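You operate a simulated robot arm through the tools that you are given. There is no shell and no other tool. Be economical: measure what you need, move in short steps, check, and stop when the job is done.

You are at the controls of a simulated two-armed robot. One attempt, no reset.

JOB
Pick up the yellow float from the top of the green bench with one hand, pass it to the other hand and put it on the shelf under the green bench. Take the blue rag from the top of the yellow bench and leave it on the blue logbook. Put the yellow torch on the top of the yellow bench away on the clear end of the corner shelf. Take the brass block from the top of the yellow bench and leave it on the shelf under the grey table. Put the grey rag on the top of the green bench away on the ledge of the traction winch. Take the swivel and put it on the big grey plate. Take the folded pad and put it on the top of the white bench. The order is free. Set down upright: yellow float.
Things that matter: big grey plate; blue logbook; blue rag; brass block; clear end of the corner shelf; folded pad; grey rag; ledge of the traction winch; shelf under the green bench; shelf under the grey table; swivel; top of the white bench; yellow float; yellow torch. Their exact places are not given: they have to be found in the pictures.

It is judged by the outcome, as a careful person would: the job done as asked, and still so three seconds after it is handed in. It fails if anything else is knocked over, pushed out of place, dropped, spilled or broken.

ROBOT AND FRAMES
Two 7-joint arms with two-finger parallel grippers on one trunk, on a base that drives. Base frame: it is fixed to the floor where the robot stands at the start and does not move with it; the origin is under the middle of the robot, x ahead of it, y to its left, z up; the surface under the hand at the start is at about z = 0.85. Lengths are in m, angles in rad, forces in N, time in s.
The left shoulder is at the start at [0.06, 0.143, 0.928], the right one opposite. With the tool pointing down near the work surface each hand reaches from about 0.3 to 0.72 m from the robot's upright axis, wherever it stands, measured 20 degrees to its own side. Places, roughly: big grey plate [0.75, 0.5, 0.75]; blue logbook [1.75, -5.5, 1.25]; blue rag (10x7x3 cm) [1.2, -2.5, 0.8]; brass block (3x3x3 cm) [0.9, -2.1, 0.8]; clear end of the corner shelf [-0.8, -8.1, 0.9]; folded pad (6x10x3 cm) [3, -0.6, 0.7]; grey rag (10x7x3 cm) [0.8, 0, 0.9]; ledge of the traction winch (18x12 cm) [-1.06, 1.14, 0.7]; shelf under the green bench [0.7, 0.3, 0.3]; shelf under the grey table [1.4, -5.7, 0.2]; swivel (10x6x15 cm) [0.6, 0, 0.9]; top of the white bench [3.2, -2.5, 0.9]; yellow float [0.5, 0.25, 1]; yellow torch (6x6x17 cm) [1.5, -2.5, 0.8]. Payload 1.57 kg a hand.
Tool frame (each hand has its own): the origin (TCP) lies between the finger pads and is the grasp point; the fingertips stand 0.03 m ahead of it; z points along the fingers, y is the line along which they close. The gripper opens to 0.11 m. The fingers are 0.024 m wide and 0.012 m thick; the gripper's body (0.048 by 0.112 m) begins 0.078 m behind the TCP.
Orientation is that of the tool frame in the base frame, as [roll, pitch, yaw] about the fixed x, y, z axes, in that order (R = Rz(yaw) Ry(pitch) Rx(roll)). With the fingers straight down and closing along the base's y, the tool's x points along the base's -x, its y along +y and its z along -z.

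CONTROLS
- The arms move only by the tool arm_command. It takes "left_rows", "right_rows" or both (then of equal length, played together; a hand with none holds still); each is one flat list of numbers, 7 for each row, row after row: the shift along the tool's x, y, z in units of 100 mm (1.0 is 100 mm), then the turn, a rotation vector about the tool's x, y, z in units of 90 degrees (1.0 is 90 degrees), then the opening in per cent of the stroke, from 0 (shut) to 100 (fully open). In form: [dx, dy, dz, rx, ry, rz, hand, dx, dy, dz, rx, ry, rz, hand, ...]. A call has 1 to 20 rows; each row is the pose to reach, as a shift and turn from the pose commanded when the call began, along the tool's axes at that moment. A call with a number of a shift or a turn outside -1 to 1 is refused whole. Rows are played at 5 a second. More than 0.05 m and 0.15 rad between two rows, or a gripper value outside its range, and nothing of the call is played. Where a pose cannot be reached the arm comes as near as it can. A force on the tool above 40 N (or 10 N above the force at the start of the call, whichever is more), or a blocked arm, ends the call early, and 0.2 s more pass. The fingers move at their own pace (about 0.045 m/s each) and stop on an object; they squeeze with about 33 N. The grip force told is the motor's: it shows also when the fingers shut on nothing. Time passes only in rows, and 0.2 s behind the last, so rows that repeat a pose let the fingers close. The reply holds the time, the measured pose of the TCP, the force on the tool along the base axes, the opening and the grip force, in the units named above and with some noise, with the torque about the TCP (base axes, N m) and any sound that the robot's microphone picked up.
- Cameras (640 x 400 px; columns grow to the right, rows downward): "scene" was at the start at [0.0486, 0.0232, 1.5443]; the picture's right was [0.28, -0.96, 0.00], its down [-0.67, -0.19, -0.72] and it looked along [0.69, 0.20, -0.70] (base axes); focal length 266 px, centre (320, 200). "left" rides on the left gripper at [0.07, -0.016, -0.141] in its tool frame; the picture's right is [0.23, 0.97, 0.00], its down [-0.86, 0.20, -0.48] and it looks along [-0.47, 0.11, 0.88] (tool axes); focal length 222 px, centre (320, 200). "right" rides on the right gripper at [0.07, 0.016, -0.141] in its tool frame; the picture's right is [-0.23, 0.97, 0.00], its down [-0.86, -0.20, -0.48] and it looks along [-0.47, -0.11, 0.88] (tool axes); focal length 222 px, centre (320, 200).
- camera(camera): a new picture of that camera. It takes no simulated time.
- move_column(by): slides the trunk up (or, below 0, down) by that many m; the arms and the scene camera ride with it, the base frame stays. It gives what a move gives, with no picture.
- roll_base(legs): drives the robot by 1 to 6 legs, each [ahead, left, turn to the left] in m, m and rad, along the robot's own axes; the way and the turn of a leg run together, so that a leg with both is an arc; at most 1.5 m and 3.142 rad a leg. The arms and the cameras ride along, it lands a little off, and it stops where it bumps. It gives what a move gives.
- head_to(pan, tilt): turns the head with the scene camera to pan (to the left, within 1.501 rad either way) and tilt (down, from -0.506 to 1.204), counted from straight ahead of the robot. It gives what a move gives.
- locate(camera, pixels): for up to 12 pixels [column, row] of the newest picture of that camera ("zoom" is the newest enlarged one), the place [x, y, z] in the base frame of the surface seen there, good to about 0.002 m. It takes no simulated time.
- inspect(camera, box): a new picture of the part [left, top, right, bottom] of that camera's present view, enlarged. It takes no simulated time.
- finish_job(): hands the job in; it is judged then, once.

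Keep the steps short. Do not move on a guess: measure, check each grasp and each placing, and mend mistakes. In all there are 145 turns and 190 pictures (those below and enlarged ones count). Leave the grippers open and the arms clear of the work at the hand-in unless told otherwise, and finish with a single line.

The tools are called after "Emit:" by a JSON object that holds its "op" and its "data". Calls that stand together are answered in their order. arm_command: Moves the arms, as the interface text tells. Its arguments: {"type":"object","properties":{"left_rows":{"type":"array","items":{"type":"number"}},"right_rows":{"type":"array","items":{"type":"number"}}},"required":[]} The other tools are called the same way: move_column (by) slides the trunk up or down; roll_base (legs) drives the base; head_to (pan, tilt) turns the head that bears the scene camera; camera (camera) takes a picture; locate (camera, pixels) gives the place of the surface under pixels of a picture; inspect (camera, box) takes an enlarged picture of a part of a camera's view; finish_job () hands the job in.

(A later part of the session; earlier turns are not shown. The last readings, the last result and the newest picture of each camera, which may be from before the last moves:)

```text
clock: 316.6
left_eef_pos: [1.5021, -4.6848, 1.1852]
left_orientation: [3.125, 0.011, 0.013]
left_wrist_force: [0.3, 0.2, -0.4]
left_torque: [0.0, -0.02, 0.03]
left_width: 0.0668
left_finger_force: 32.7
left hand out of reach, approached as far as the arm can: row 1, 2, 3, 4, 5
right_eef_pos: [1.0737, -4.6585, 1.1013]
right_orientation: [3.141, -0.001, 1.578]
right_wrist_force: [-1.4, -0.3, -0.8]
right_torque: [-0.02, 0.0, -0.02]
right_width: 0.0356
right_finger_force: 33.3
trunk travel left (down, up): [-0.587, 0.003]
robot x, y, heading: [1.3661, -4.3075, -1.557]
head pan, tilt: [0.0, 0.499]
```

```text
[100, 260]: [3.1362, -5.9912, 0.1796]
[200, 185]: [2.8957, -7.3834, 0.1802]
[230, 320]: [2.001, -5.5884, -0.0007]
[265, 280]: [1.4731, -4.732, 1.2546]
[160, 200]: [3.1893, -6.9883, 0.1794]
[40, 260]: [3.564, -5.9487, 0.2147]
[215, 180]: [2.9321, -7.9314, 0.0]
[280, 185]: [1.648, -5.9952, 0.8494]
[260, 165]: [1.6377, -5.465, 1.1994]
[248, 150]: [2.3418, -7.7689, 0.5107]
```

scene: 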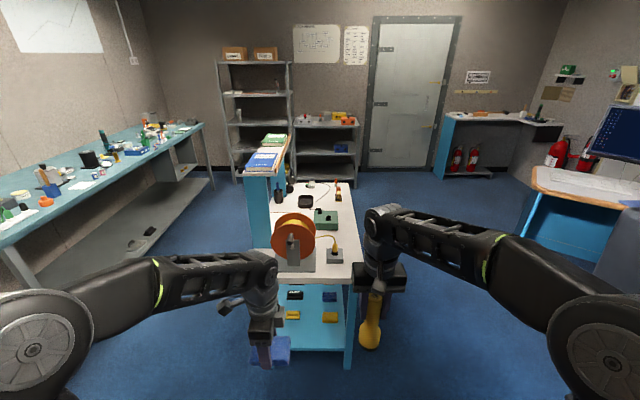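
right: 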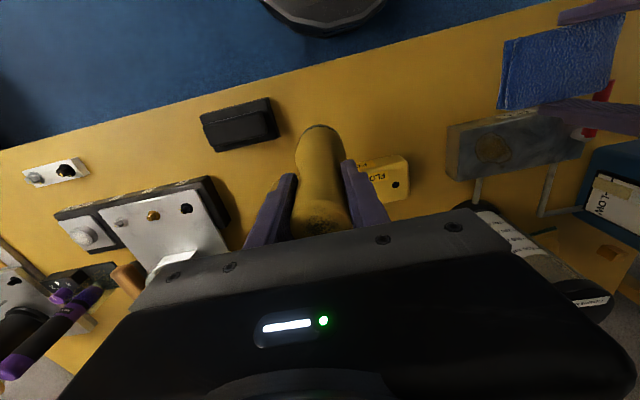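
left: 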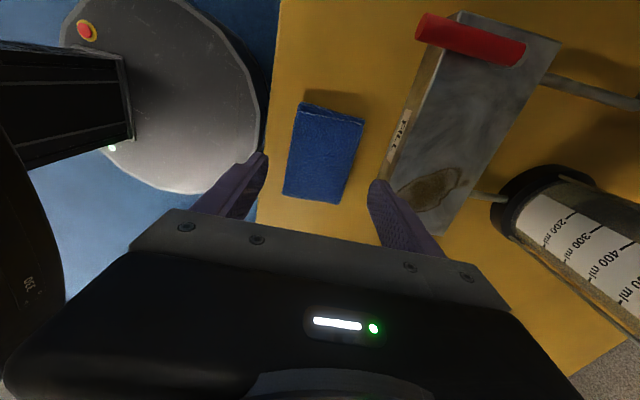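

At this wrist yaw the left arm tops out at z 1.185. I'll turn the wrist back to its neutral yaw and test how high it gets.

Emit:
{"op": "arm_command", "data": {"left_rows": [0, 0, 0.5, 0, 0, -0.09, 0, 0, 0, 0.5, 0, 0, -0.18, 0, 0, 0, 0.5, 0, 0, -0.27, 0, 0, 0, 0.5, 0, 0, -0.36, 0, 0, 0, 0.5, 0, 0, -0.45, 0, 0, 0, 0.5, 0, 0, -0.54, 0, 0, 0, 0.5, 0, 0, -0.63, 0, 0, 0, 0.5, 0, 0, -0.72, 0, 0, 0, 0.5, 0, 0, -0.81, 0, 0, 0, 0.5, 0, 0, -0.9, 0, 0, 0, 0.5, 0, 0, -0.99, 0, 0, 0, 0.5, 0, 0, -1, 0]}}

Emit:
{"op": "arm_command", "data": {"left_rows": [0, 0, -0.3, 0, 0, 0, 0, 0, 0, -0.6, 0, 0, 0, 0, 0, 0, -0.8, 0, 0, 0, 0, 0, 0, -1, 0, 0, 0, 0, 0, 0, -1, 0, 0, 0, 0]}}

Emit:
{"op": "arm_command", "data": {"left_rows": [0, 0, -0.3, 0, 0, 0, 0, 0, 0, -0.5, 0, 0, 0, 0, 0, 0, -0.7, 0, 0, 0, 0, 0, 0, -0.7, 0, 0, 0, 0]}}

```text
clock: 319.2
left_eef_pos: [1.5049, -4.6859, 1.1354]
left_orientation: [3.141, 0.0, 1.583]
left_wrist_force: [0.4, 0.1, 0.4]
left_torque: [-0.02, -0.02, 0.0]
left_width: 0.0667
left_finger_force: 33.0
right_eef_pos: [1.0737, -4.6584, 1.101]
right_orientation: [3.141, -0.002, 1.578]
right_wrist_force: [0.0, 0.0, -3.0]
right_torque: [0.0, 0.0, -0.04]
right_width: 0.0352
right_finger_force: 33.2
trunk travel left (down, up): [-0.587, 0.003]
robot x, y, heading: [1.3653, -4.3081, -1.558]
head pan, tilt: [0.0, 0.499]
```

```text
clock: 320.4
left_eef_pos: [1.5073, -4.6865, 1.1777]
left_orientation: [-3.13, 0.015, 1.582]
left_wrist_force: [-0.5, -1.0, 0.1]
left_torque: [-0.06, 0.02, 0.02]
left_width: 0.0668
left_finger_force: 33.8
left hand out of reach, approached as far as the arm can: row 2, 3, 4, 5
right_eef_pos: [1.0727, -4.6586, 1.1012]
right_orientation: [3.141, -0.001, 1.579]
right_wrist_force: [-0.5, 0.2, -1.1]
right_torque: [0.01, -0.02, -0.02]
right_width: 0.0355
right_finger_force: 32.9
trunk travel left (down, up): [-0.587, 0.003]
robot x, y, heading: [1.3659, -4.3089, -1.562]
head pan, tilt: [0.0, 0.499]
```

```text
clock: 321.4
left_eef_pos: [1.5084, -4.6824, 1.1851]
left_orientation: [3.14, 0.004, 1.577]
left_wrist_force: [-0.4, -0.5, -0.4]
left_torque: [-0.06, 0.02, -0.03]
left_width: 0.067
left_finger_force: 33.2
left hand out of reach, approached as far as the arm can: row 1, 2, 3, 4
right_eef_pos: [1.0736, -4.658, 1.102]
right_orientation: [-3.14, 0.0, 1.578]
right_wrist_force: [-0.1, 0.9, -1.9]
right_torque: [-0.01, -0.02, -0.01]
right_width: 0.0353
right_finger_force: 32.7
trunk travel left (down, up): [-0.587, 0.003]
robot x, y, heading: [1.3643, -4.3063, -1.562]
head pan, tilt: [0.0, 0.499]
```

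The height limit is reach-related for a downward hand. A hand pointing mostly forward should get there. Test it here: pitch the left hand 60° forward and raise it.

Emit:
{"op": "arm_command", "data": {"left_rows": [-0.12, 0, 0.05, 0, -0.083, 0, 0, -0.25, 0, 0.1, 0, -0.167, 0, 0, -0.37, 0, 0.1, 0, -0.25, 0, 0, -0.5, 0, 0.1, 0, -0.333, 0, 0, -0.62, 0, 0.1, 0, -0.417, 0, 0, -0.75, 0, 0.1, 0, -0.5, 0, 0, -0.87, 0, 0.1, 0, -0.583, 0, 0, -1, 0, 0.1, 0, -0.667, 0, 0, -1, 0, 0.1, 0, -0.667, 0, 0]}}

Emit:
{"op": "arm_command", "data": {"left_rows": [-0.25, 0, 0.1, 0, 0, 0, 0, -0.5, 0, 0.2, 0, 0, 0, 0, -0.75, 0, 0.3, 0, 0, 0, 0, -1, 0, 0.5, 0, 0, 0, 0, -1, 0, 0.5, 0, 0, 0, 0]}}

Emit:
{"op": "camera", "data": {"camera": "scene"}}

```text
clock: 323.4
left_eef_pos: [1.5104, -4.7855, 1.1735]
left_orientation: [3.141, 1.05, 1.582]
left_wrist_force: [0.1, -0.4, -0.8]
left_torque: [0.0, 0.01, -0.02]
left_width: 0.0669
left_finger_force: 32.6
right_eef_pos: [1.0746, -4.6599, 1.1008]
right_orientation: [3.141, -0.002, 1.58]
right_wrist_force: [0.6, -0.1, -1.7]
right_torque: [-0.01, 0.01, 0.0]
right_width: 0.0351
right_finger_force: 32.6
trunk travel left (down, up): [-0.587, 0.003]
robot x, y, heading: [1.3645, -4.3072, -1.56]
head pan, tilt: [0.0, 0.499]
```

```text
clock: 324.6
left_eef_pos: [1.5098, -4.8764, 1.2372]
left_orientation: [-3.141, 1.049, 1.578]
left_wrist_force: [-0.3, 0.0, -0.2]
left_torque: [0.01, 0.02, -0.03]
left_width: 0.0667
left_finger_force: 33.0
right_eef_pos: [1.0742, -4.6586, 1.1007]
right_orientation: [-3.14, -0.001, 1.58]
right_wrist_force: [0.5, 1.0, -2.0]
right_torque: [0.01, -0.03, 0.0]
right_width: 0.0354
right_finger_force: 32.7
trunk travel left (down, up): [-0.587, 0.003]
robot x, y, heading: [1.3634, -4.3032, -1.561]
head pan, tilt: [0.0, 0.499]
```

```text
66 pictures are left
```

scene: 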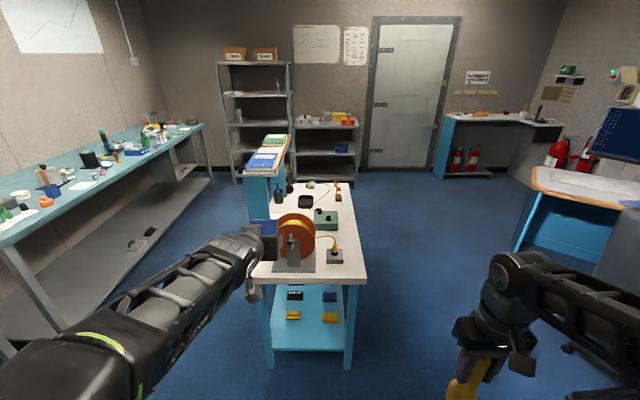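

The pitched hand reaches z 1.24. Find a gentler pitch (~28°) that still gets high enough, so the rag lies down nearly level on release.

Emit:
{"op": "arm_command", "data": {"left_rows": [0.03, 0, -0.14, 0, 0.071, 0, 0, 0.06, 0, -0.29, 0, 0.142, 0, 0, 0.09, 0, -0.43, 0, 0.213, 0, 0, 0.12, 0, -0.58, 0, 0.285, 0, 0, 0.15, 0, -0.72, 0, 0.356, 0, 0, 0.15, 0, -0.72, 0, 0.356, 0, 0]}}

```text
clock: 326.0
left_eef_pos: [1.5099, -4.8072, 1.2593]
left_orientation: [3.14, 0.489, 1.578]
left_wrist_force: [-0.4, 0.7, -0.2]
left_torque: [0.0, -0.03, 0.01]
left_width: 0.067
left_finger_force: 32.8
right_eef_pos: [1.0734, -4.6601, 1.1009]
right_orientation: [3.141, -0.003, 1.58]
right_wrist_force: [0.0, 0.0, -1.5]
right_torque: [-0.05, -0.02, 0.01]
right_width: 0.0353
right_finger_force: 32.8
trunk travel left (down, up): [-0.587, 0.003]
robot x, y, heading: [1.3682, -4.3074, -1.566]
head pan, tilt: [0.0, 0.499]
```

28° works. Try ~14°.

Emit:
{"op": "arm_command", "data": {"left_rows": [0.1, 0, -0.1, 0, 0.055, 0, 0, 0.2, 0, -0.15, 0, 0.11, 0, 0, 0.3, 0, -0.2, 0, 0.16, 0, 0, 0.3, 0, -0.2, 0, 0.16, 0, 0]}}

```text
clock: 327.0
left_eef_pos: [1.5109, -4.7725, 1.263]
left_orientation: [-3.14, 0.237, 1.58]
left_wrist_force: [0.5, 0.2, -1.4]
left_torque: [0.04, -0.03, 0.0]
left_width: 0.0667
left_finger_force: 33.4
right_eef_pos: [1.0737, -4.6589, 1.1016]
right_orientation: [3.141, -0.002, 1.578]
right_wrist_force: [0.0, -0.3, -1.7]
right_torque: [0.02, 0.02, -0.01]
right_width: 0.0351
right_finger_force: 32.8
trunk travel left (down, up): [-0.587, 0.003]
robot x, y, heading: [1.371, -4.3072, -1.566]
head pan, tilt: [0.0, 0.499]
```

Emit:
{"op": "arm_command", "data": {"left_rows": [0.05, 0, -0.05, 0, 0.05, 0, 0, 0.1, 0, -0.1, 0, 0.1, 0, 0, 0.15, 0, -0.1, 0, 0.15, 0, 0, 0.15, 0, -0.1, 0, 0.15, 0, 0]}}

```text
clock: 328.0
left_eef_pos: [1.487, -4.7828, 1.2215]
left_orientation: [-3.13, 0.13, 1.597]
left_wrist_force: [0.5, -0.1, 0.4]
left_torque: [-0.02, 0.02, 0.02]
left_width: 0.0669
left_finger_force: 32.8
left hand out of reach, approached as far as the arm can: row 1, 2, 3, 4
right_eef_pos: [1.0733, -4.6565, 1.1009]
right_orientation: [-3.141, 0.001, 1.58]
right_wrist_force: [0.2, 1.0, -1.3]
right_torque: [-0.02, -0.02, -0.01]
right_width: 0.0354
right_finger_force: 33.2
trunk travel left (down, up): [-0.587, 0.003]
robot x, y, heading: [1.3655, -4.308, -1.561]
head pan, tilt: [0.0, 0.499]
```

About 15° pitch is the best at z 1.26, which is fine. Set that pose, then shift right of the table, face −x, and look.

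Emit:
{"op": "arm_command", "data": {"left_rows": [0.05, 0, -0.2, 0, -0.05, 0, 0, 0, 0, -0.45, 0, -0.1, 0, 0, 0, 0, -0.55, 0, -0.11, 0, 0, 0, 0, -0.55, 0, -0.11, 0, 0]}}

Emit:
{"op": "roll_base", "data": {"legs": [[0, 0.78, 0], [0, 0, -1.58], [0, 0.55, 0]]}}

Emit:
{"op": "head_to", "data": {"pan": 0.5, "tilt": 0.6}}

Emit:
{"op": "camera", "data": {"camera": "scene"}}

```text
clock: 329.0
left_eef_pos: [1.4868, -4.7772, 1.2764]
left_orientation: [-3.13, 0.302, 1.598]
left_wrist_force: [-0.2, -0.2, -0.2]
left_torque: [0.0, 0.03, 0.02]
left_width: 0.067
left_finger_force: 32.3
right_eef_pos: [1.0736, -4.6588, 1.101]
right_orientation: [3.141, -0.003, 1.579]
right_wrist_force: [-0.4, 0.3, -2.0]
right_torque: [0.01, 0.0, -0.01]
right_width: 0.0354
right_finger_force: 33.6
trunk travel left (down, up): [-0.587, 0.003]
robot x, y, heading: [1.3661, -4.3058, -1.562]
head pan, tilt: [0.0, 0.499]
```

```text
clock: 339.9
left_eef_pos: [1.6861, -4.9672, 1.2768]
left_orientation: [-3.129, 0.303, 0.029]
left_wrist_force: [-0.3, -0.7, -0.7]
left_torque: [0.04, 0.01, 0.0]
left_width: 0.0671
left_finger_force: 32.5
right_eef_pos: [1.8037, -4.5526, 1.1003]
right_orientation: [-3.141, 0.0, 0.008]
right_wrist_force: [-0.2, 0.1, -1.3]
right_torque: [0.02, -0.02, 0.01]
right_width: 0.0353
right_finger_force: 33.1
trunk travel left (down, up): [-0.587, 0.003]
robot x, y, heading: [2.1545, -4.8468, -3.132]
head pan, tilt: [0.0, 0.499]
```

```text
clock: 340.8
left_eef_pos: [1.6852, -4.9655, 1.2769]
left_orientation: [-3.13, 0.304, 0.028]
left_wrist_force: [-0.8, 0.5, -0.6]
left_torque: [-0.03, 0.03, -0.01]
left_width: 0.0668
left_finger_force: 33.2
right_eef_pos: [1.8036, -4.5512, 1.0995]
right_orientation: [-3.14, -0.002, 0.009]
right_wrist_force: [0.1, -0.4, -2.6]
right_torque: [0.02, -0.02, 0.01]
right_width: 0.0353
right_finger_force: 33.3
trunk travel left (down, up): [-0.587, 0.003]
robot x, y, heading: [2.1623, -4.8445, -3.133]
head pan, tilt: [0.499, 0.6]
```

```text
65 pictures are left
```

scene: 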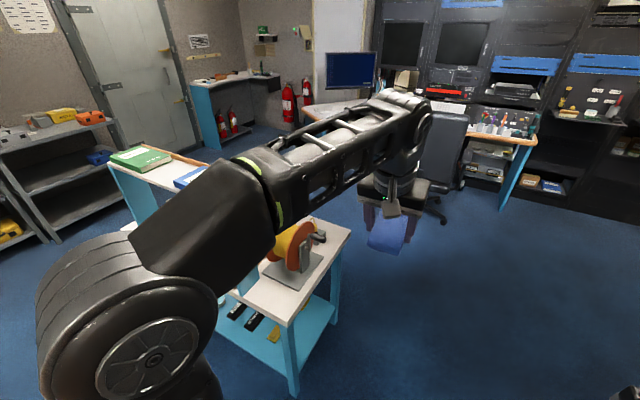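

Emit:
{"op": "locate", "data": {"camera": "scene", "pixels": [[160, 280], [220, 230], [280, 200], [330, 185], [190, 180], [150, 160], [187, 185], [110, 310], [380, 205], [390, 245]]}}

Emit:
{"op": "roll_base", "data": {"legs": [[0, 0.4, 0]]}}

Emit:
{"op": "camera", "data": {"camera": "left"}}

Emit:
{"op": "camera", "data": {"camera": "scene"}}

```text
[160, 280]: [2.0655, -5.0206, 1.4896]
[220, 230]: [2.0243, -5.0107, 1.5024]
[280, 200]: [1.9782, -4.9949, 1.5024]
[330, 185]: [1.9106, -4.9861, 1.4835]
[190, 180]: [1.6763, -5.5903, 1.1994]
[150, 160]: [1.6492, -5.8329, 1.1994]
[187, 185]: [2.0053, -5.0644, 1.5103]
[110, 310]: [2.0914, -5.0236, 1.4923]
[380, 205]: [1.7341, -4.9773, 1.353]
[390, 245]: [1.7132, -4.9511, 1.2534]
```

```text
clock: 343.3
left_eef_pos: [1.6891, -5.3619, 1.2759]
left_orientation: [-3.129, 0.302, 0.031]
left_wrist_force: [0.2, -0.7, -0.8]
left_torque: [0.03, 0.02, -0.04]
left_width: 0.0669
left_finger_force: 32.9
right_eef_pos: [1.8068, -4.9495, 1.101]
right_orientation: [3.141, -0.002, 0.008]
right_wrist_force: [0.0, -0.3, -1.9]
right_torque: [0.03, -0.02, -0.02]
right_width: 0.0357
right_finger_force: 32.7
trunk travel left (down, up): [-0.587, 0.003]
robot x, y, heading: [2.1617, -5.2449, -3.133]
head pan, tilt: [0.499, 0.6]
```

```text
64 pictures are left
```

left: 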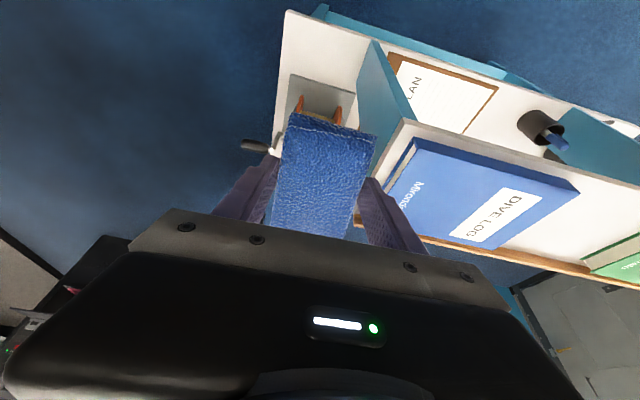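

```text
63 pictures are left
```

scene: 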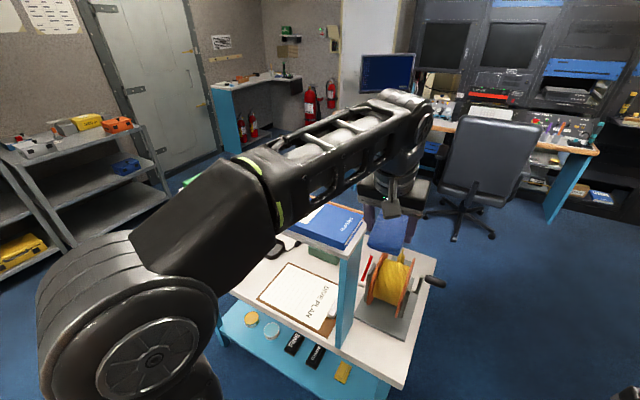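

Emit:
{"op": "locate", "data": {"camera": "left", "pixels": [[417, 145], [572, 192], [490, 170], [500, 245], [400, 190], [450, 205], [480, 215], [420, 240], [590, 270], [405, 125]]}}

```text
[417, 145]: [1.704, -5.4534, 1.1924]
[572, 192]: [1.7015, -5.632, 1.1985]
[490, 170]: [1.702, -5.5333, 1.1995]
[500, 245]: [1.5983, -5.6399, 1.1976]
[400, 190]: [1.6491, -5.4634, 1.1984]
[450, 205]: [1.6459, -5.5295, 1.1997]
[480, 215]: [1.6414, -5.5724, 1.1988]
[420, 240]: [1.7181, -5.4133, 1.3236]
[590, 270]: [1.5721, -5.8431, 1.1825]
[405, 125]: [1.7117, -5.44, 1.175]
```

Book: x 1.595–1.704, y −5.645…−5.45. Shift so the rag is centred at (1.65,-5.55).

Emit:
{"op": "roll_base", "data": {"legs": [[0.032, 0.188, 0]]}}

Emit:
{"op": "camera", "data": {"camera": "left"}}

Emit:
{"op": "inspect", "data": {"camera": "scene", "box": [280, 100, 440, 280]}}

```text
clock: 344.8
left_eef_pos: [1.6604, -5.553, 1.2774]
left_orientation: [-3.13, 0.302, 0.031]
left_wrist_force: [-1.1, 0.0, -0.2]
left_torque: [0.01, -0.01, -0.02]
left_width: 0.067
left_finger_force: 32.8
right_eef_pos: [1.7764, -5.138, 1.1013]
right_orientation: [-3.141, -0.002, 0.014]
right_wrist_force: [-0.1, -1.3, -1.6]
right_torque: [0.02, -0.01, -0.01]
right_width: 0.0355
right_finger_force: 33.1
trunk travel left (down, up): [-0.587, 0.003]
robot x, y, heading: [2.13, -5.4283, -3.132]
head pan, tilt: [0.499, 0.6]
```

```text
62 pictures are left
```

left: 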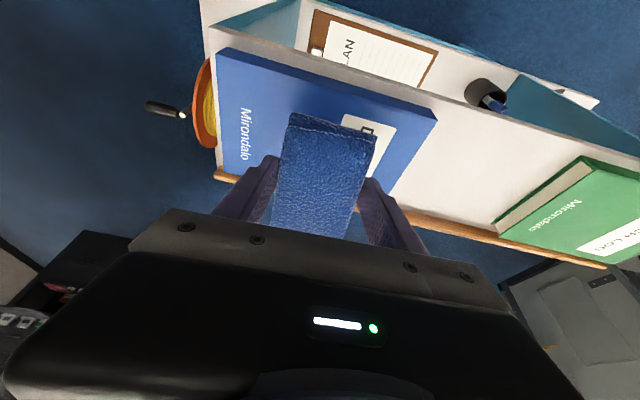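

```text
2.22 times, centred on (360, 190) of scene
```

zoom: 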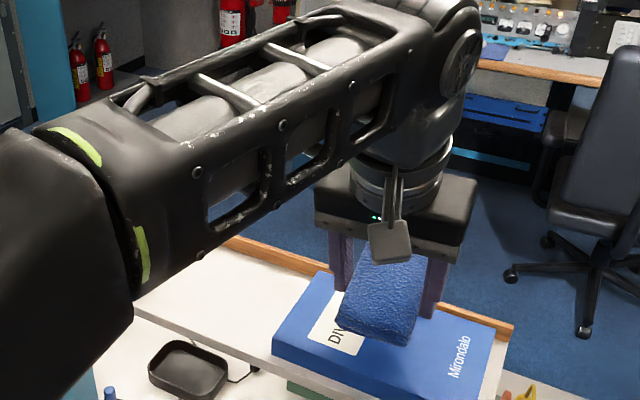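

Emit:
{"op": "arm_command", "data": {"left_rows": [0.03, 0, 0.1, 0, 0, 0, 0, 0.06, 0, 0.2, 0, 0, 0, 0, 0.08, 0, 0.26, 0, 0, 0, 0, 0.09, 0, 0.29, 0, 0, 0, 0, 0.09, 0, 0.29, 0, 0, 0, 0]}}

Emit:
{"op": "inspect", "data": {"camera": "scene", "box": [320, 140, 440, 270]}}

```text
clock: 346.0
left_eef_pos: [1.6608, -5.5487, 1.2483]
left_orientation: [-3.131, 0.307, 0.033]
left_wrist_force: [-2.3, 0.3, 18.6]
left_torque: [-0.69, -0.51, -0.04]
left_width: 0.067
left_finger_force: 33.3
right_eef_pos: [1.7779, -5.1361, 1.1004]
right_orientation: [-3.14, 0.0, 0.013]
right_wrist_force: [0.0, 0.4, -1.6]
right_torque: [0.0, -0.04, -0.02]
right_width: 0.0352
right_finger_force: 32.8
trunk travel left (down, up): [-0.587, 0.003]
robot x, y, heading: [2.1321, -5.4273, -3.124]
head pan, tilt: [0.499, 0.6]
```

```text
3.08 times, centred on (380, 205) of scene
```

zoom: 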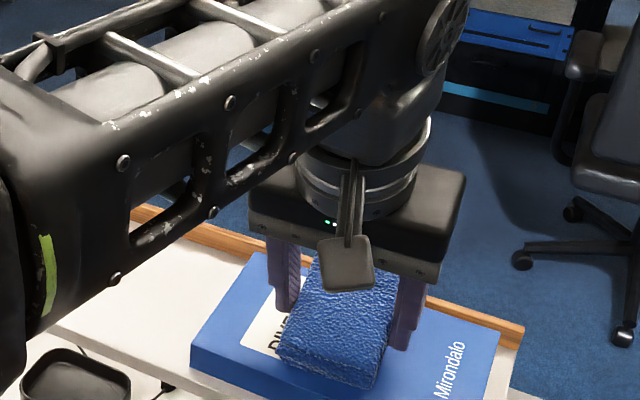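

Contact. Ease up 1 mm, then open gently and lift straight away.

Emit:
{"op": "arm_command", "data": {"left_rows": [0, 0, -0.015, 0, 0, 0, 0, 0, 0, -0.015, 0, 0, 0, 66, 0, 0, -0.015, 0, 0, 0, 72, 0, 0, -0.015, 0, 0, 0, 85, 0, 0, -0.015, 0, 0, 0, 85]}}

Emit:
{"op": "inspect", "data": {"camera": "scene", "box": [320, 140, 440, 270]}}

```text
clock: 347.2
left_eef_pos: [1.661, -5.5506, 1.2486]
left_orientation: [-3.128, 0.303, 0.032]
left_wrist_force: [0.5, -0.8, -0.1]
left_torque: [-0.01, 0.04, -0.02]
left_width: 0.0932
left_finger_force: 0.1
right_eef_pos: [1.7767, -5.1364, 1.1015]
right_orientation: [3.141, -0.003, 0.012]
right_wrist_force: [-0.4, -0.6, -1.6]
right_torque: [0.03, 0.0, -0.05]
right_width: 0.0355
right_finger_force: 32.7
trunk travel left (down, up): [-0.587, 0.003]
robot x, y, heading: [2.1352, -5.4238, -3.129]
head pan, tilt: [0.499, 0.6]
```

```text
3.08 times, centred on (380, 205) of scene
```

zoom: 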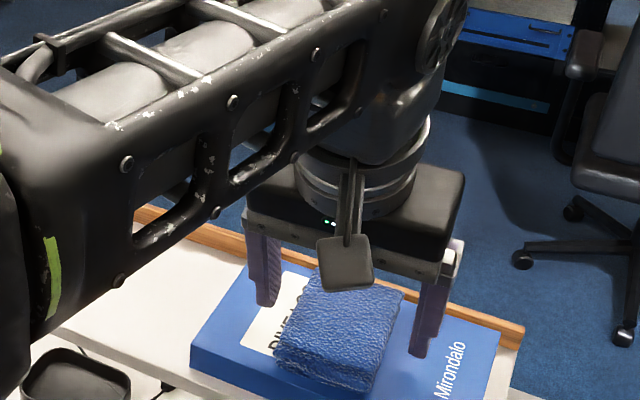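

The rag lies flat on the logbook. Raise the hand and back away.

Emit:
{"op": "arm_command", "data": {"left_rows": [0, 0, -0.2, 0, 0, 0, 85, 0, 0, -0.4, 0, 0, 0, 85, 0, 0, -0.4, 0, 0, 0, 85]}}

Emit:
{"op": "roll_base", "data": {"legs": [[-0.25, 0, 0]]}}

Emit:
{"op": "inspect", "data": {"camera": "scene", "box": [220, 100, 460, 280]}}

Emit:
{"op": "camera", "data": {"camera": "scene"}}

```text
clock: 348.0
left_eef_pos: [1.6735, -5.5505, 1.2861]
left_orientation: [-3.129, 0.302, 0.029]
left_wrist_force: [0.5, 0.2, -0.7]
left_torque: [0.0, 0.01, 0.05]
left_width: 0.0933
left_finger_force: 0.0
right_eef_pos: [1.7769, -5.1366, 1.1007]
right_orientation: [3.141, -0.002, 0.012]
right_wrist_force: [0.9, 0.1, -2.1]
right_torque: [-0.03, -0.03, 0.01]
right_width: 0.0352
right_finger_force: 33.3
trunk travel left (down, up): [-0.587, 0.003]
robot x, y, heading: [2.1306, -5.4275, -3.135]
head pan, tilt: [0.499, 0.6]
```

```text
clock: 349.8
left_eef_pos: [1.9243, -5.5476, 1.2868]
left_orientation: [-3.13, 0.303, 0.033]
left_wrist_force: [0.6, -1.2, 0.3]
left_torque: [-0.02, 0.01, 0.0]
left_width: 0.0935
left_finger_force: 0.1
right_eef_pos: [2.0282, -5.133, 1.1012]
right_orientation: [-3.14, 0.001, 0.015]
right_wrist_force: [0.7, 0.2, -2.1]
right_torque: [0.02, 0.03, -0.02]
right_width: 0.0354
right_finger_force: 33.4
trunk travel left (down, up): [-0.587, 0.003]
robot x, y, heading: [2.3809, -5.4227, -3.128]
head pan, tilt: [0.499, 0.6]
```

```text
2.22 times, centred on (340, 190) of scene
```

zoom: 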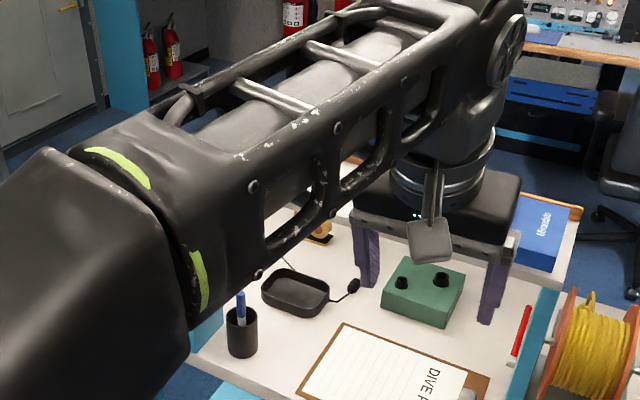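

```text
57 pictures are left
```

scene: 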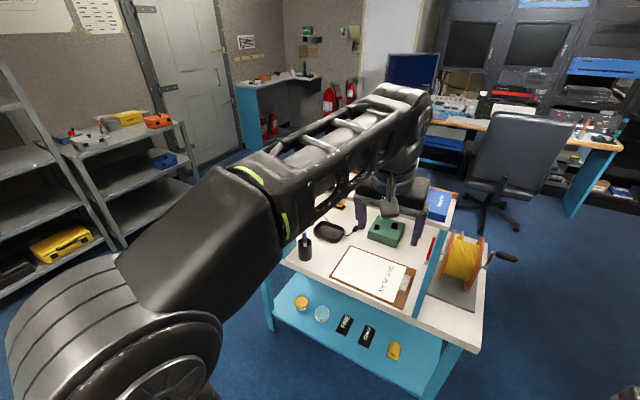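

Rag is placed. Now the torch: go around the table's far end toward the corner shelf.

Emit:
{"op": "roll_base", "data": {"legs": [[0.03, 0.3, 0], [0, 1.2, 0], [1.2, 0, 0]]}}

Emit:
{"op": "head_to", "data": {"pan": 0.4, "tilt": 0.35}}

Emit:
{"op": "camera", "data": {"camera": "scene"}}

```text
clock: 363.2
left_eef_pos: [0.7224, -7.0555, 1.2865]
left_orientation: [-3.129, 0.302, 0.034]
left_wrist_force: [-0.7, 0.5, 0.0]
left_torque: [-0.01, -0.02, -0.04]
left_width: 0.0934
left_finger_force: 0.0
right_eef_pos: [0.8249, -6.6424, 1.101]
right_orientation: [-3.14, -0.003, 0.013]
right_wrist_force: [0.6, -0.5, -1.7]
right_torque: [-0.02, -0.02, 0.0]
right_width: 0.0355
right_finger_force: 33.6
trunk travel left (down, up): [-0.587, 0.003]
robot x, y, heading: [1.1781, -6.9342, -3.13]
head pan, tilt: [0.499, 0.6]
```

```text
clock: 363.9
left_eef_pos: [0.7225, -7.0559, 1.2859]
left_orientation: [-3.131, 0.301, 0.033]
left_wrist_force: [-0.1, -0.3, -0.1]
left_torque: [0.0, 0.0, 0.0]
left_width: 0.0937
left_finger_force: 0.1
right_eef_pos: [0.825, -6.6424, 1.1002]
right_orientation: [-3.142, -0.003, 0.013]
right_wrist_force: [0.7, 1.0, -1.3]
right_torque: [-0.01, -0.04, -0.01]
right_width: 0.0355
right_finger_force: 33.9
trunk travel left (down, up): [-0.587, 0.003]
robot x, y, heading: [1.1803, -6.9315, -3.126]
head pan, tilt: [0.4, 0.351]
```

```text
56 pictures are left
```

scene: 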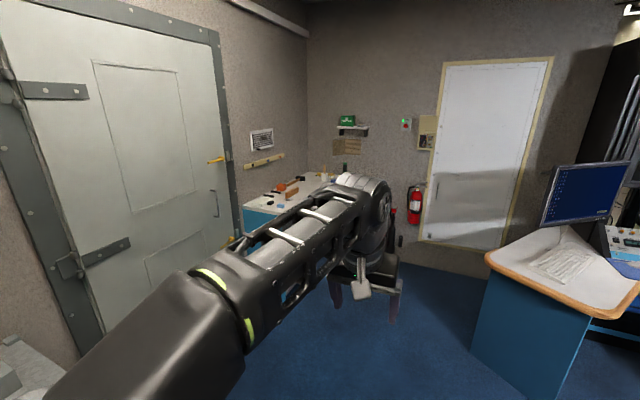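

Emit:
{"op": "arm_command", "data": {"left_rows": [0.2, 0.1, 0.4, 0, 0.05, 0, 100, 0.4, 0.3, 0.8, 0, 0.1, 0, 100, 0.6, 0.5, 1, 0, 0.15, 0, 100, 0.7, 0.7, 1, 0, 0.193, 0, 100, 0.7, 0.9, 1, 0, 0.193, 0, 100]}}

Emit:
{"op": "arm_command", "data": {"left_rows": [0, 0.2, 0.3, 0, 0, 0, 100, 0, 0.4, 0.6, 0, 0, 0, 100, 0, 0.6, 0.8, 0, 0, 0, 100, 0, 0.6, 0.8, 0, 0, 0, 100]}}

Emit:
{"op": "roll_base", "data": {"legs": [[0.9, 0, 0]]}}

Emit:
{"op": "camera", "data": {"camera": "scene"}}

```text
clock: 365.1
left_eef_pos: [0.7613, -7.1437, 1.1685]
left_orientation: [-3.131, -0.002, 0.03]
left_wrist_force: [0.2, 0.2, 1.1]
left_torque: [-0.01, 0.02, 0.03]
left_width: 0.1099
left_finger_force: 0.0
right_eef_pos: [0.8243, -6.642, 1.1003]
right_orientation: [3.14, -0.001, 0.015]
right_wrist_force: [0.3, 0.5, -2.0]
right_torque: [0.0, 0.0, 0.01]
right_width: 0.0355
right_finger_force: 33.0
trunk travel left (down, up): [-0.587, 0.003]
robot x, y, heading: [1.1779, -6.9343, -3.125]
head pan, tilt: [0.4, 0.351]
```

```text
clock: 366.1
left_eef_pos: [0.7622, -7.2024, 1.0865]
left_orientation: [-3.131, 0.0, 0.029]
left_wrist_force: [-0.3, 0.4, -0.6]
left_torque: [0.02, -0.01, 0.01]
left_width: 0.11
left_finger_force: 0.1
right_eef_pos: [0.8239, -6.6415, 1.101]
right_orientation: [-3.141, -0.002, 0.014]
right_wrist_force: [0.3, 0.5, -1.7]
right_torque: [-0.01, -0.04, -0.02]
right_width: 0.0353
right_finger_force: 33.3
trunk travel left (down, up): [-0.587, 0.003]
robot x, y, heading: [1.1797, -6.9329, -3.133]
head pan, tilt: [0.4, 0.351]
```

```text
clock: 370.9
left_eef_pos: [-0.1396, -7.221, 1.0878]
left_orientation: [-3.13, -0.002, 0.036]
left_wrist_force: [-0.9, 0.8, -0.3]
left_torque: [0.02, -0.01, 0.02]
left_width: 0.11
left_finger_force: 0.0
right_eef_pos: [-0.0812, -6.6588, 1.1005]
right_orientation: [3.141, -0.003, 0.019]
right_wrist_force: [-0.6, 0.5, -1.8]
right_torque: [-0.01, -0.05, -0.01]
right_width: 0.035
right_finger_force: 32.7
trunk travel left (down, up): [-0.587, 0.003]
robot x, y, heading: [0.277, -6.9492, -3.12]
head pan, tilt: [0.4, 0.351]
```

```text
55 pictures are left
```

scene: 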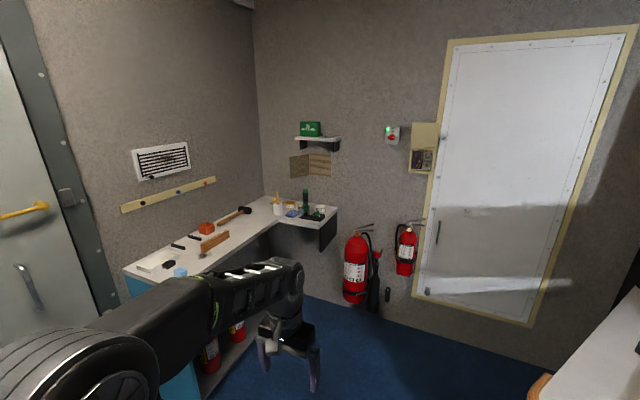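

Emit:
{"op": "inspect", "data": {"camera": "scene", "box": [115, 180, 345, 300]}}

Emit:
{"op": "locate", "data": {"camera": "zoom", "pixels": [[60, 235], [130, 235], [100, 250], [180, 165], [260, 130], [350, 95], [400, 80], [430, 110], [380, 150], [330, 140], [560, 120], [480, 90]]}}

```text
2.78 times, centred on (230, 240) of scene
```

zoom: 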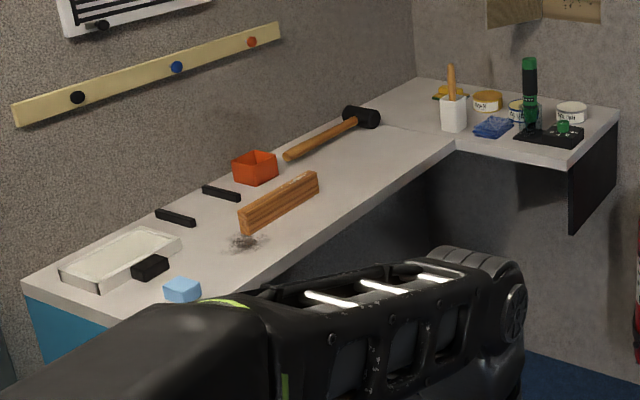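

```text
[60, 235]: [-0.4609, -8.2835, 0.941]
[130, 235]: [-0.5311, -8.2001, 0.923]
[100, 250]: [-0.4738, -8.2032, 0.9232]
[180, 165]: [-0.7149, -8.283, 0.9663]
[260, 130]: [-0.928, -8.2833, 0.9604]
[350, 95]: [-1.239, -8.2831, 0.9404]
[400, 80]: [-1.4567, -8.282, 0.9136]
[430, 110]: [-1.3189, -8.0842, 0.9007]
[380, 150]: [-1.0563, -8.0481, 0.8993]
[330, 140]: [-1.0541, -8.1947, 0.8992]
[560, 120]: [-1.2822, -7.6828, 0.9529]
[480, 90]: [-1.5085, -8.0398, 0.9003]
```

Emit:
{"op": "locate", "data": {"camera": "zoom", "pixels": [[245, 240], [290, 230], [250, 215], [310, 185], [330, 200], [350, 175], [410, 140], [195, 255], [215, 245], [180, 290], [255, 165], [300, 155]]}}

Emit:
{"op": "roll_base", "data": {"legs": [[0.45, 0, 0], [0, 0, 1.0]]}}

Emit:
{"op": "head_to", "data": {"pan": 0.2, "tilt": 0.5}}

Emit:
{"op": "camera", "data": {"camera": "scene"}}

```text
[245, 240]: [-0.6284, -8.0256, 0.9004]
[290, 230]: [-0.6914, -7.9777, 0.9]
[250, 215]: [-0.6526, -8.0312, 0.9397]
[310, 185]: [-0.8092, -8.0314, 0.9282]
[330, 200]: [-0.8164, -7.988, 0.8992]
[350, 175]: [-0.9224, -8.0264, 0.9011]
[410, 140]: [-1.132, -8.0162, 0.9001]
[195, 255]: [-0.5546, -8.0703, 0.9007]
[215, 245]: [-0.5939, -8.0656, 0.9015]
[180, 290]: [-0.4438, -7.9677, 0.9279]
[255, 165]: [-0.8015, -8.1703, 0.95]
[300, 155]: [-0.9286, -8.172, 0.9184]
```

```text
clock: 376.1
left_eef_pos: [-0.1777, -7.4544, 1.0864]
left_orientation: [-3.13, -0.002, 1.021]
left_wrist_force: [0.3, -0.4, -0.2]
left_torque: [0.0, -0.01, 0.01]
left_width: 0.1099
left_finger_force: 0.1
right_eef_pos: [-0.6124, -7.095, 1.1019]
right_orientation: [-3.141, -0.002, 1.005]
right_wrist_force: [0.0, 0.4, -2.6]
right_torque: [-0.02, -0.02, 0.0]
right_width: 0.0353
right_finger_force: 33.8
trunk travel left (down, up): [-0.587, 0.003]
robot x, y, heading: [-0.1725, -6.955, -2.137]
head pan, tilt: [0.4, 0.351]
```

```text
clock: 376.9
left_eef_pos: [-0.178, -7.4537, 1.0874]
left_orientation: [-3.13, 0.0, 1.021]
left_wrist_force: [0.3, -0.5, 0.3]
left_torque: [0.03, -0.04, -0.03]
left_width: 0.1102
left_finger_force: 0.0
right_eef_pos: [-0.6138, -7.0948, 1.0997]
right_orientation: [3.141, -0.003, 1.006]
right_wrist_force: [0.0, 0.4, -2.1]
right_torque: [0.0, 0.03, 0.01]
right_width: 0.0352
right_finger_force: 33.0
trunk travel left (down, up): [-0.587, 0.003]
robot x, y, heading: [-0.177, -6.961, -2.137]
head pan, tilt: [0.201, 0.499]
```

```text
53 pictures are left
```

scene: 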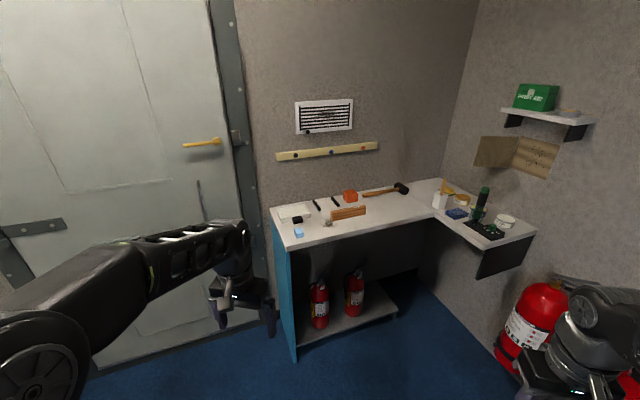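

The clear stretch of the corner shelf lies between the wood block (ends x −0.82) and the corner, in front of the mallet: about (−0.98,−8.05), z 0.90. Check floor obstacles and approach facing it.

Emit:
{"op": "locate", "data": {"camera": "scene", "pixels": [[530, 320], [500, 360], [355, 310], [350, 315], [395, 312], [290, 340], [400, 225], [375, 222], [480, 262], [400, 187], [365, 195], [368, 210]]}}

Emit:
{"op": "roll_base", "data": {"legs": [[0, 0, 0.566], [0, -0.45, 0], [0.35, 0, 0]]}}

Emit:
{"op": "head_to", "data": {"pan": -0.3, "tilt": 0.6}}

Emit:
{"op": "camera", "data": {"camera": "scene"}}

```text
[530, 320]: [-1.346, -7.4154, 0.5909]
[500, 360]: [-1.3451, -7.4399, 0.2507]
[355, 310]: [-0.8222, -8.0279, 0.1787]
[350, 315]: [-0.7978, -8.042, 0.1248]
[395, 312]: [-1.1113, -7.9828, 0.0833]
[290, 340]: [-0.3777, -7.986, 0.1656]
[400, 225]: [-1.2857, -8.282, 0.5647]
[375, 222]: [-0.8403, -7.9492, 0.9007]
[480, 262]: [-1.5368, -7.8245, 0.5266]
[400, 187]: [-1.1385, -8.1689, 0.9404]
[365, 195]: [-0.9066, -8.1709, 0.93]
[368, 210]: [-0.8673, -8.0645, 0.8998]
```

```text
clock: 383.0
left_eef_pos: [-0.3649, -7.7303, 1.087]
left_orientation: [-3.13, -0.002, 1.579]
left_wrist_force: [0.7, -0.2, 0.3]
left_torque: [0.06, -0.02, -0.01]
left_width: 0.1102
left_finger_force: 0.0
right_eef_pos: [-0.9254, -7.6565, 1.101]
right_orientation: [-3.14, -0.001, 1.564]
right_wrist_force: [0.0, -0.5, -2.5]
right_torque: [0.09, -0.03, 0.0]
right_width: 0.0352
right_finger_force: 33.2
trunk travel left (down, up): [-0.587, 0.003]
robot x, y, heading: [-0.6276, -7.305, -1.579]
head pan, tilt: [0.201, 0.499]
```

```text
clock: 383.9
left_eef_pos: [-0.3649, -7.7293, 1.0876]
left_orientation: [-3.131, -0.002, 1.579]
left_wrist_force: [0.0, 0.1, 0.2]
left_torque: [0.01, -0.03, 0.01]
left_width: 0.1099
left_finger_force: 0.0
right_eef_pos: [-0.9245, -7.6557, 1.1007]
right_orientation: [-3.14, -0.002, 1.564]
right_wrist_force: [-0.2, 0.4, -1.3]
right_torque: [-0.01, -0.02, 0.0]
right_width: 0.0356
right_finger_force: 33.1
trunk travel left (down, up): [-0.587, 0.003]
robot x, y, heading: [-0.6283, -7.3074, -1.576]
head pan, tilt: [-0.3, 0.6]
```

```text
52 pictures are left
```

scene: 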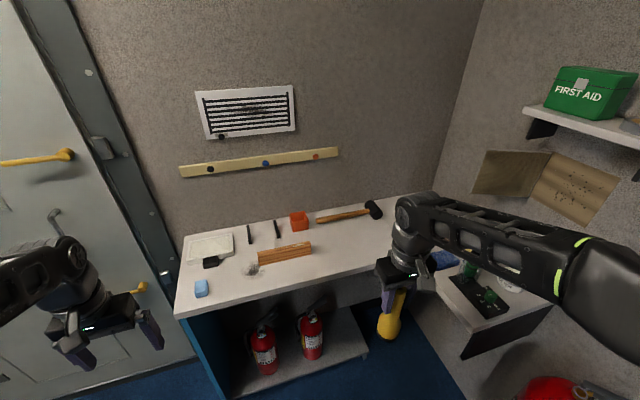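

Emit:
{"op": "roll_base", "data": {"legs": [[0.22, 0, 0]]}}

Emit:
{"op": "arm_command", "data": {"right_rows": [-0.25, -0.14, 0, 0, 0, 0, 0, -0.5, -0.28, 0, 0, 0, 0, 0, -0.75, -0.42, 0, 0, 0, 0, 0, -1, -0.55, 0, 0, 0, 0, 0, -1, -0.55, 0, 0, 0, 0, 0]}}

Emit:
{"op": "arm_command", "data": {"right_rows": [-0.25, 0, 0, 0, 0, 0, 0, -0.5, 0, 0, 0, 0, 0, 0, -0.7, 0, 0.1, 0, 0, 0, 0, -0.74, 0, 0.3, 0, 0, 0, 0, -0.74, 0, 0.3, 0, 0, 0, 0]}}

Emit:
{"op": "camera", "data": {"camera": "right"}}

Emit:
{"op": "inspect", "data": {"camera": "scene", "box": [200, 160, 480, 360]}}

```text
clock: 385.6
left_eef_pos: [-0.3659, -7.9481, 1.0879]
left_orientation: [-3.131, -0.002, 1.58]
left_wrist_force: [-0.8, 0.0, 1.2]
left_torque: [0.04, -0.01, 0.0]
left_width: 0.1098
left_finger_force: 0.1
right_eef_pos: [-0.9261, -7.8757, 1.0996]
right_orientation: [3.141, -0.003, 1.564]
right_wrist_force: [0.0, -0.6, -1.9]
right_torque: [0.05, -0.02, 0.02]
right_width: 0.0355
right_finger_force: 32.9
trunk travel left (down, up): [-0.587, 0.003]
robot x, y, heading: [-0.6297, -7.527, -1.579]
head pan, tilt: [-0.3, 0.6]
```

```text
clock: 386.8
left_eef_pos: [-0.3665, -7.9471, 1.0861]
left_orientation: [-3.13, 0.0, 1.582]
left_wrist_force: [-0.3, 0.4, -0.1]
left_torque: [-0.03, -0.03, -0.01]
left_width: 0.1098
left_finger_force: 0.0
right_eef_pos: [-0.9814, -7.9737, 1.1]
right_orientation: [-3.141, -0.001, 1.565]
right_wrist_force: [0.9, -0.7, -2.2]
right_torque: [0.01, -0.01, -0.01]
right_width: 0.0353
right_finger_force: 33.2
trunk travel left (down, up): [-0.587, 0.003]
robot x, y, heading: [-0.6254, -7.5244, -1.579]
head pan, tilt: [-0.3, 0.6]
```

```text
clock: 388.0
left_eef_pos: [-0.3649, -7.9472, 1.0875]
left_orientation: [-3.129, -0.002, 1.579]
left_wrist_force: [0.3, -0.4, 0.4]
left_torque: [0.01, -0.01, -0.02]
left_width: 0.1103
left_finger_force: 0.1
right_eef_pos: [-0.9819, -8.048, 1.0706]
right_orientation: [3.141, -0.001, 1.563]
right_wrist_force: [0.8, -0.9, -2.5]
right_torque: [-0.02, 0.01, 0.03]
right_width: 0.0354
right_finger_force: 32.9
trunk travel left (down, up): [-0.587, 0.003]
robot x, y, heading: [-0.6293, -7.5223, -1.576]
head pan, tilt: [-0.3, 0.6]
```

```text
51 pictures are left
```

right: 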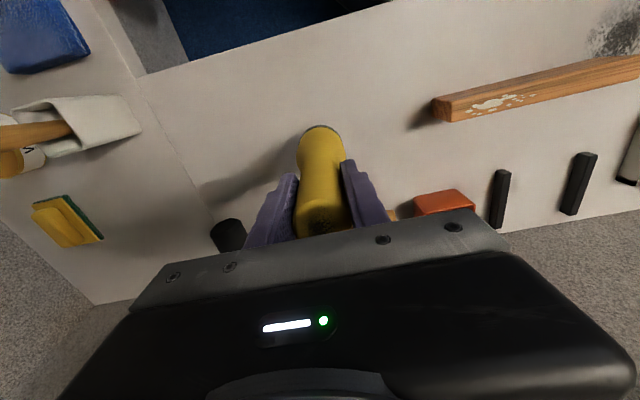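

```text
2.00 times, centred on (340, 260) of scene
```

zoom: 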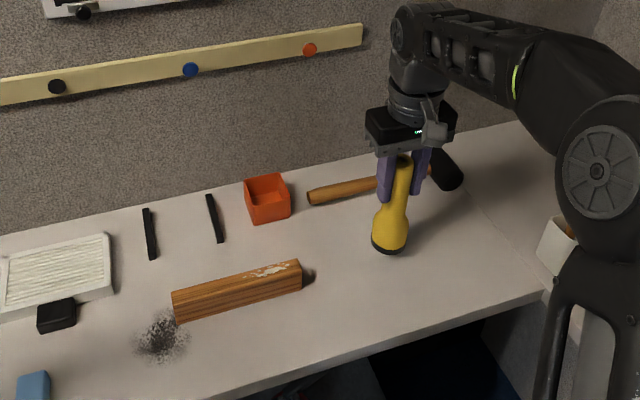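

Clear spot beneath. Lower to contact (TCP ≈1.0285).

Emit:
{"op": "arm_command", "data": {"right_rows": [0, 0, 0.2, 0, 0, 0, 0, 0, 0, 0.38, 0, 0, 0, 0, 0, 0, 0.42, 0, 0, 0, 0, 0, 0, 0.42, 0, 0, 0, 0]}}

Emit:
{"op": "inspect", "data": {"camera": "scene", "box": [340, 200, 440, 300]}}

```text
clock: 389.0
left_eef_pos: [-0.3641, -7.9452, 1.0884]
left_orientation: [-3.128, 0.003, 1.581]
left_wrist_force: [-0.7, 0.4, -0.5]
left_torque: [0.0, 0.0, 0.01]
left_width: 0.11
left_finger_force: 0.1
right_eef_pos: [-0.9813, -8.048, 1.0317]
right_orientation: [-3.139, 0.007, 1.564]
right_wrist_force: [-4.8, -2.0, 37.8]
right_torque: [-0.29, 0.38, -0.02]
right_width: 0.0354
right_finger_force: 32.6
trunk travel left (down, up): [-0.587, 0.003]
robot x, y, heading: [-0.6253, -7.5283, -1.578]
head pan, tilt: [-0.3, 0.6]
```

```text
4.00 times, centred on (390, 250) of scene
```

zoom: 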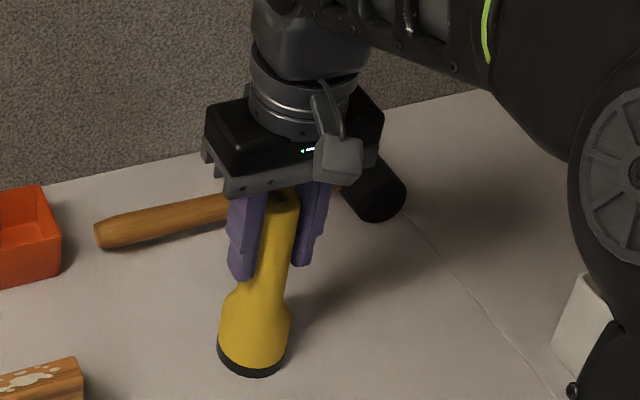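

Firm contact. Ease up 3 mm and release, then rise.

Emit:
{"op": "arm_command", "data": {"right_rows": [0, 0, -0.02, 0, 0, 0, 0, 0, 0, -0.03, 0, 0, 0, 0, 0, 0, -0.03, 0, 0, 0, 0]}}

Emit:
{"op": "arm_command", "data": {"right_rows": [0, 0, 0, 0, 0, 0, 50, 0, 0, 0, 0, 0, 0, 80, 0, 0, 0, 0, 0, 0, 80, 0, 0, -0.4, 0, 0, 0, 80, 0, 0, -0.8, 0, 0, 0, 80, 0, 0, -1, 0, 0, 0, 80, 0, 0, -1, 0, 0, 0, 80]}}

Emit:
{"op": "inspect", "data": {"camera": "scene", "box": [340, 200, 440, 300]}}

```text
clock: 389.8
left_eef_pos: [-0.3652, -7.9462, 1.0877]
left_orientation: [-3.128, 0.0, 1.58]
left_wrist_force: [0.2, -0.7, -0.7]
left_torque: [-0.02, -0.03, 0.01]
left_width: 0.1103
left_finger_force: 0.1
right_eef_pos: [-0.9815, -8.0474, 1.0309]
right_orientation: [3.14, -0.001, 1.565]
right_wrist_force: [-2.7, -6.4, 22.1]
right_torque: [-0.9, 0.26, -0.02]
right_width: 0.0355
right_finger_force: 33.4
trunk travel left (down, up): [-0.587, 0.003]
robot x, y, heading: [-0.6306, -7.5269, -1.578]
head pan, tilt: [-0.3, 0.6]
```

```text
clock: 391.4
left_eef_pos: [-0.3657, -7.9474, 1.087]
left_orientation: [-3.133, -0.002, 1.579]
left_wrist_force: [-0.2, 0.2, 0.4]
left_torque: [-0.01, -0.03, 0.04]
left_width: 0.1099
left_finger_force: 0.1
right_eef_pos: [-0.9817, -8.0466, 1.1314]
right_orientation: [3.142, -0.002, 1.564]
right_wrist_force: [-0.1, 0.1, -0.1]
right_torque: [-0.05, -0.03, 0.01]
right_width: 0.0883
right_finger_force: 0.0
trunk travel left (down, up): [-0.587, 0.003]
robot x, y, heading: [-0.6289, -7.5256, -1.575]
head pan, tilt: [-0.3, 0.6]
```

```text
4.00 times, centred on (390, 250) of scene
```

zoom: 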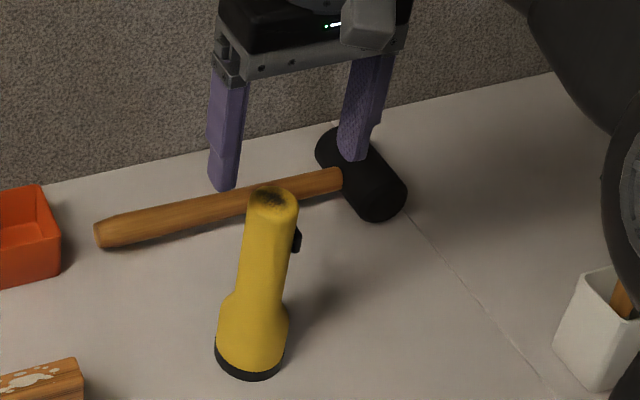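

Torch stands upright and off on the clear stretch. Retract, then drive back around to the yellow bench for the brass block.

Emit:
{"op": "arm_command", "data": {"right_rows": [0.3, 0, 0, 0, 0, 0, 100, 0.6, 0, 0, 0, 0, 0, 100, 1, 0.3, 0, 0, 0, 0, 100, 1, 0.7, 0, 0, 0, 0, 100, 1, 1, 0, 0, 0, 0, 100]}}

Emit:
{"op": "roll_base", "data": {"legs": [[-0.5, 0, 0], [0, 0, 3.14], [0, -1.45, 0], [0, -1.45, 0], [1.45, 0, 0], [1.45, 0, 0]]}}

Emit:
{"op": "roll_base", "data": {"legs": [[0.8, 0.0, 0], [0, 1.35, 0]]}}

Emit:
{"op": "head_to", "data": {"pan": 0.0, "tilt": 0.65}}

Emit:
{"op": "camera", "data": {"camera": "scene"}}

```text
clock: 392.6
left_eef_pos: [-0.3657, -7.9464, 1.086]
left_orientation: [-3.129, 0.0, 1.579]
left_wrist_force: [-0.2, -0.1, -0.2]
left_torque: [0.03, 0.02, 0.0]
left_width: 0.1098
left_finger_force: 0.1
right_eef_pos: [-0.8804, -7.9464, 1.1319]
right_orientation: [3.141, -0.001, 1.565]
right_wrist_force: [0.4, -0.7, 0.2]
right_torque: [-0.01, 0.01, -0.01]
right_width: 0.1103
right_finger_force: 0.1
trunk travel left (down, up): [-0.587, 0.003]
robot x, y, heading: [-0.6282, -7.5221, -1.579]
head pan, tilt: [-0.3, 0.6]
```

```text
clock: 430.0
left_eef_pos: [2.0323, -3.7873, 1.0869]
left_orientation: [-3.131, -0.002, -1.568]
left_wrist_force: [-0.5, 0.5, 0.1]
left_torque: [0.01, 0.0, 0.02]
left_width: 0.1101
left_finger_force: 0.2
right_eef_pos: [2.5492, -3.7907, 1.1317]
right_orientation: [-3.141, -0.001, -1.584]
right_wrist_force: [-0.2, 0.3, -0.1]
right_torque: [-0.04, 0.01, 0.01]
right_width: 0.11
right_finger_force: 0.0
trunk travel left (down, up): [-0.587, 0.003]
robot x, y, heading: [2.2911, -4.2095, 1.561]
head pan, tilt: [-0.3, 0.6]
```

```text
clock: 440.6
left_eef_pos: [0.6996, -2.9735, 1.0876]
left_orientation: [-3.129, -0.001, -1.568]
left_wrist_force: [-0.6, 0.1, -0.9]
left_torque: [0.02, -0.03, -0.02]
left_width: 0.11
left_finger_force: 0.0
right_eef_pos: [1.2152, -2.9749, 1.1318]
right_orientation: [-3.141, -0.002, -1.585]
right_wrist_force: [0.0, -0.3, -0.7]
right_torque: [-0.01, 0.02, 0.01]
right_width: 0.1099
right_finger_force: 0.0
trunk travel left (down, up): [-0.587, 0.003]
robot x, y, heading: [0.961, -3.3947, 1.554]
head pan, tilt: [-0.3, 0.6]
```

```text
clock: 441.4
left_eef_pos: [0.7005, -2.9727, 1.0881]
left_orientation: [-3.13, 0.0, -1.567]
left_wrist_force: [-0.6, -0.7, -1.5]
left_torque: [0.02, 0.04, 0.01]
left_width: 0.1101
left_finger_force: 0.1
right_eef_pos: [1.2147, -2.9761, 1.1304]
right_orientation: [3.142, -0.002, -1.585]
right_wrist_force: [0.3, 0.4, -0.5]
right_torque: [0.01, 0.03, 0.01]
right_width: 0.1101
right_finger_force: 0.0
trunk travel left (down, up): [-0.587, 0.003]
robot x, y, heading: [0.9572, -3.3981, 1.557]
head pan, tilt: [0.0, 0.649]
```

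```text
47 pictures are left
```

scene: 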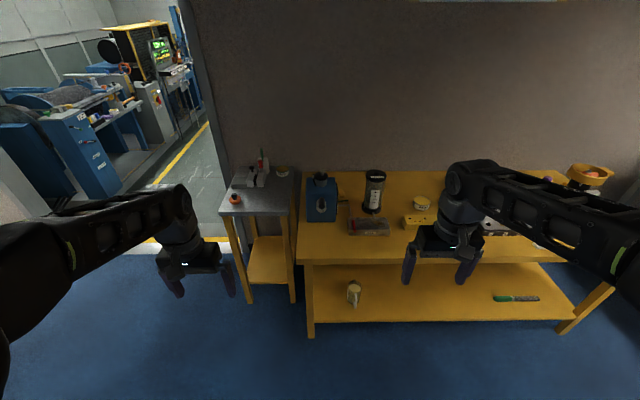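

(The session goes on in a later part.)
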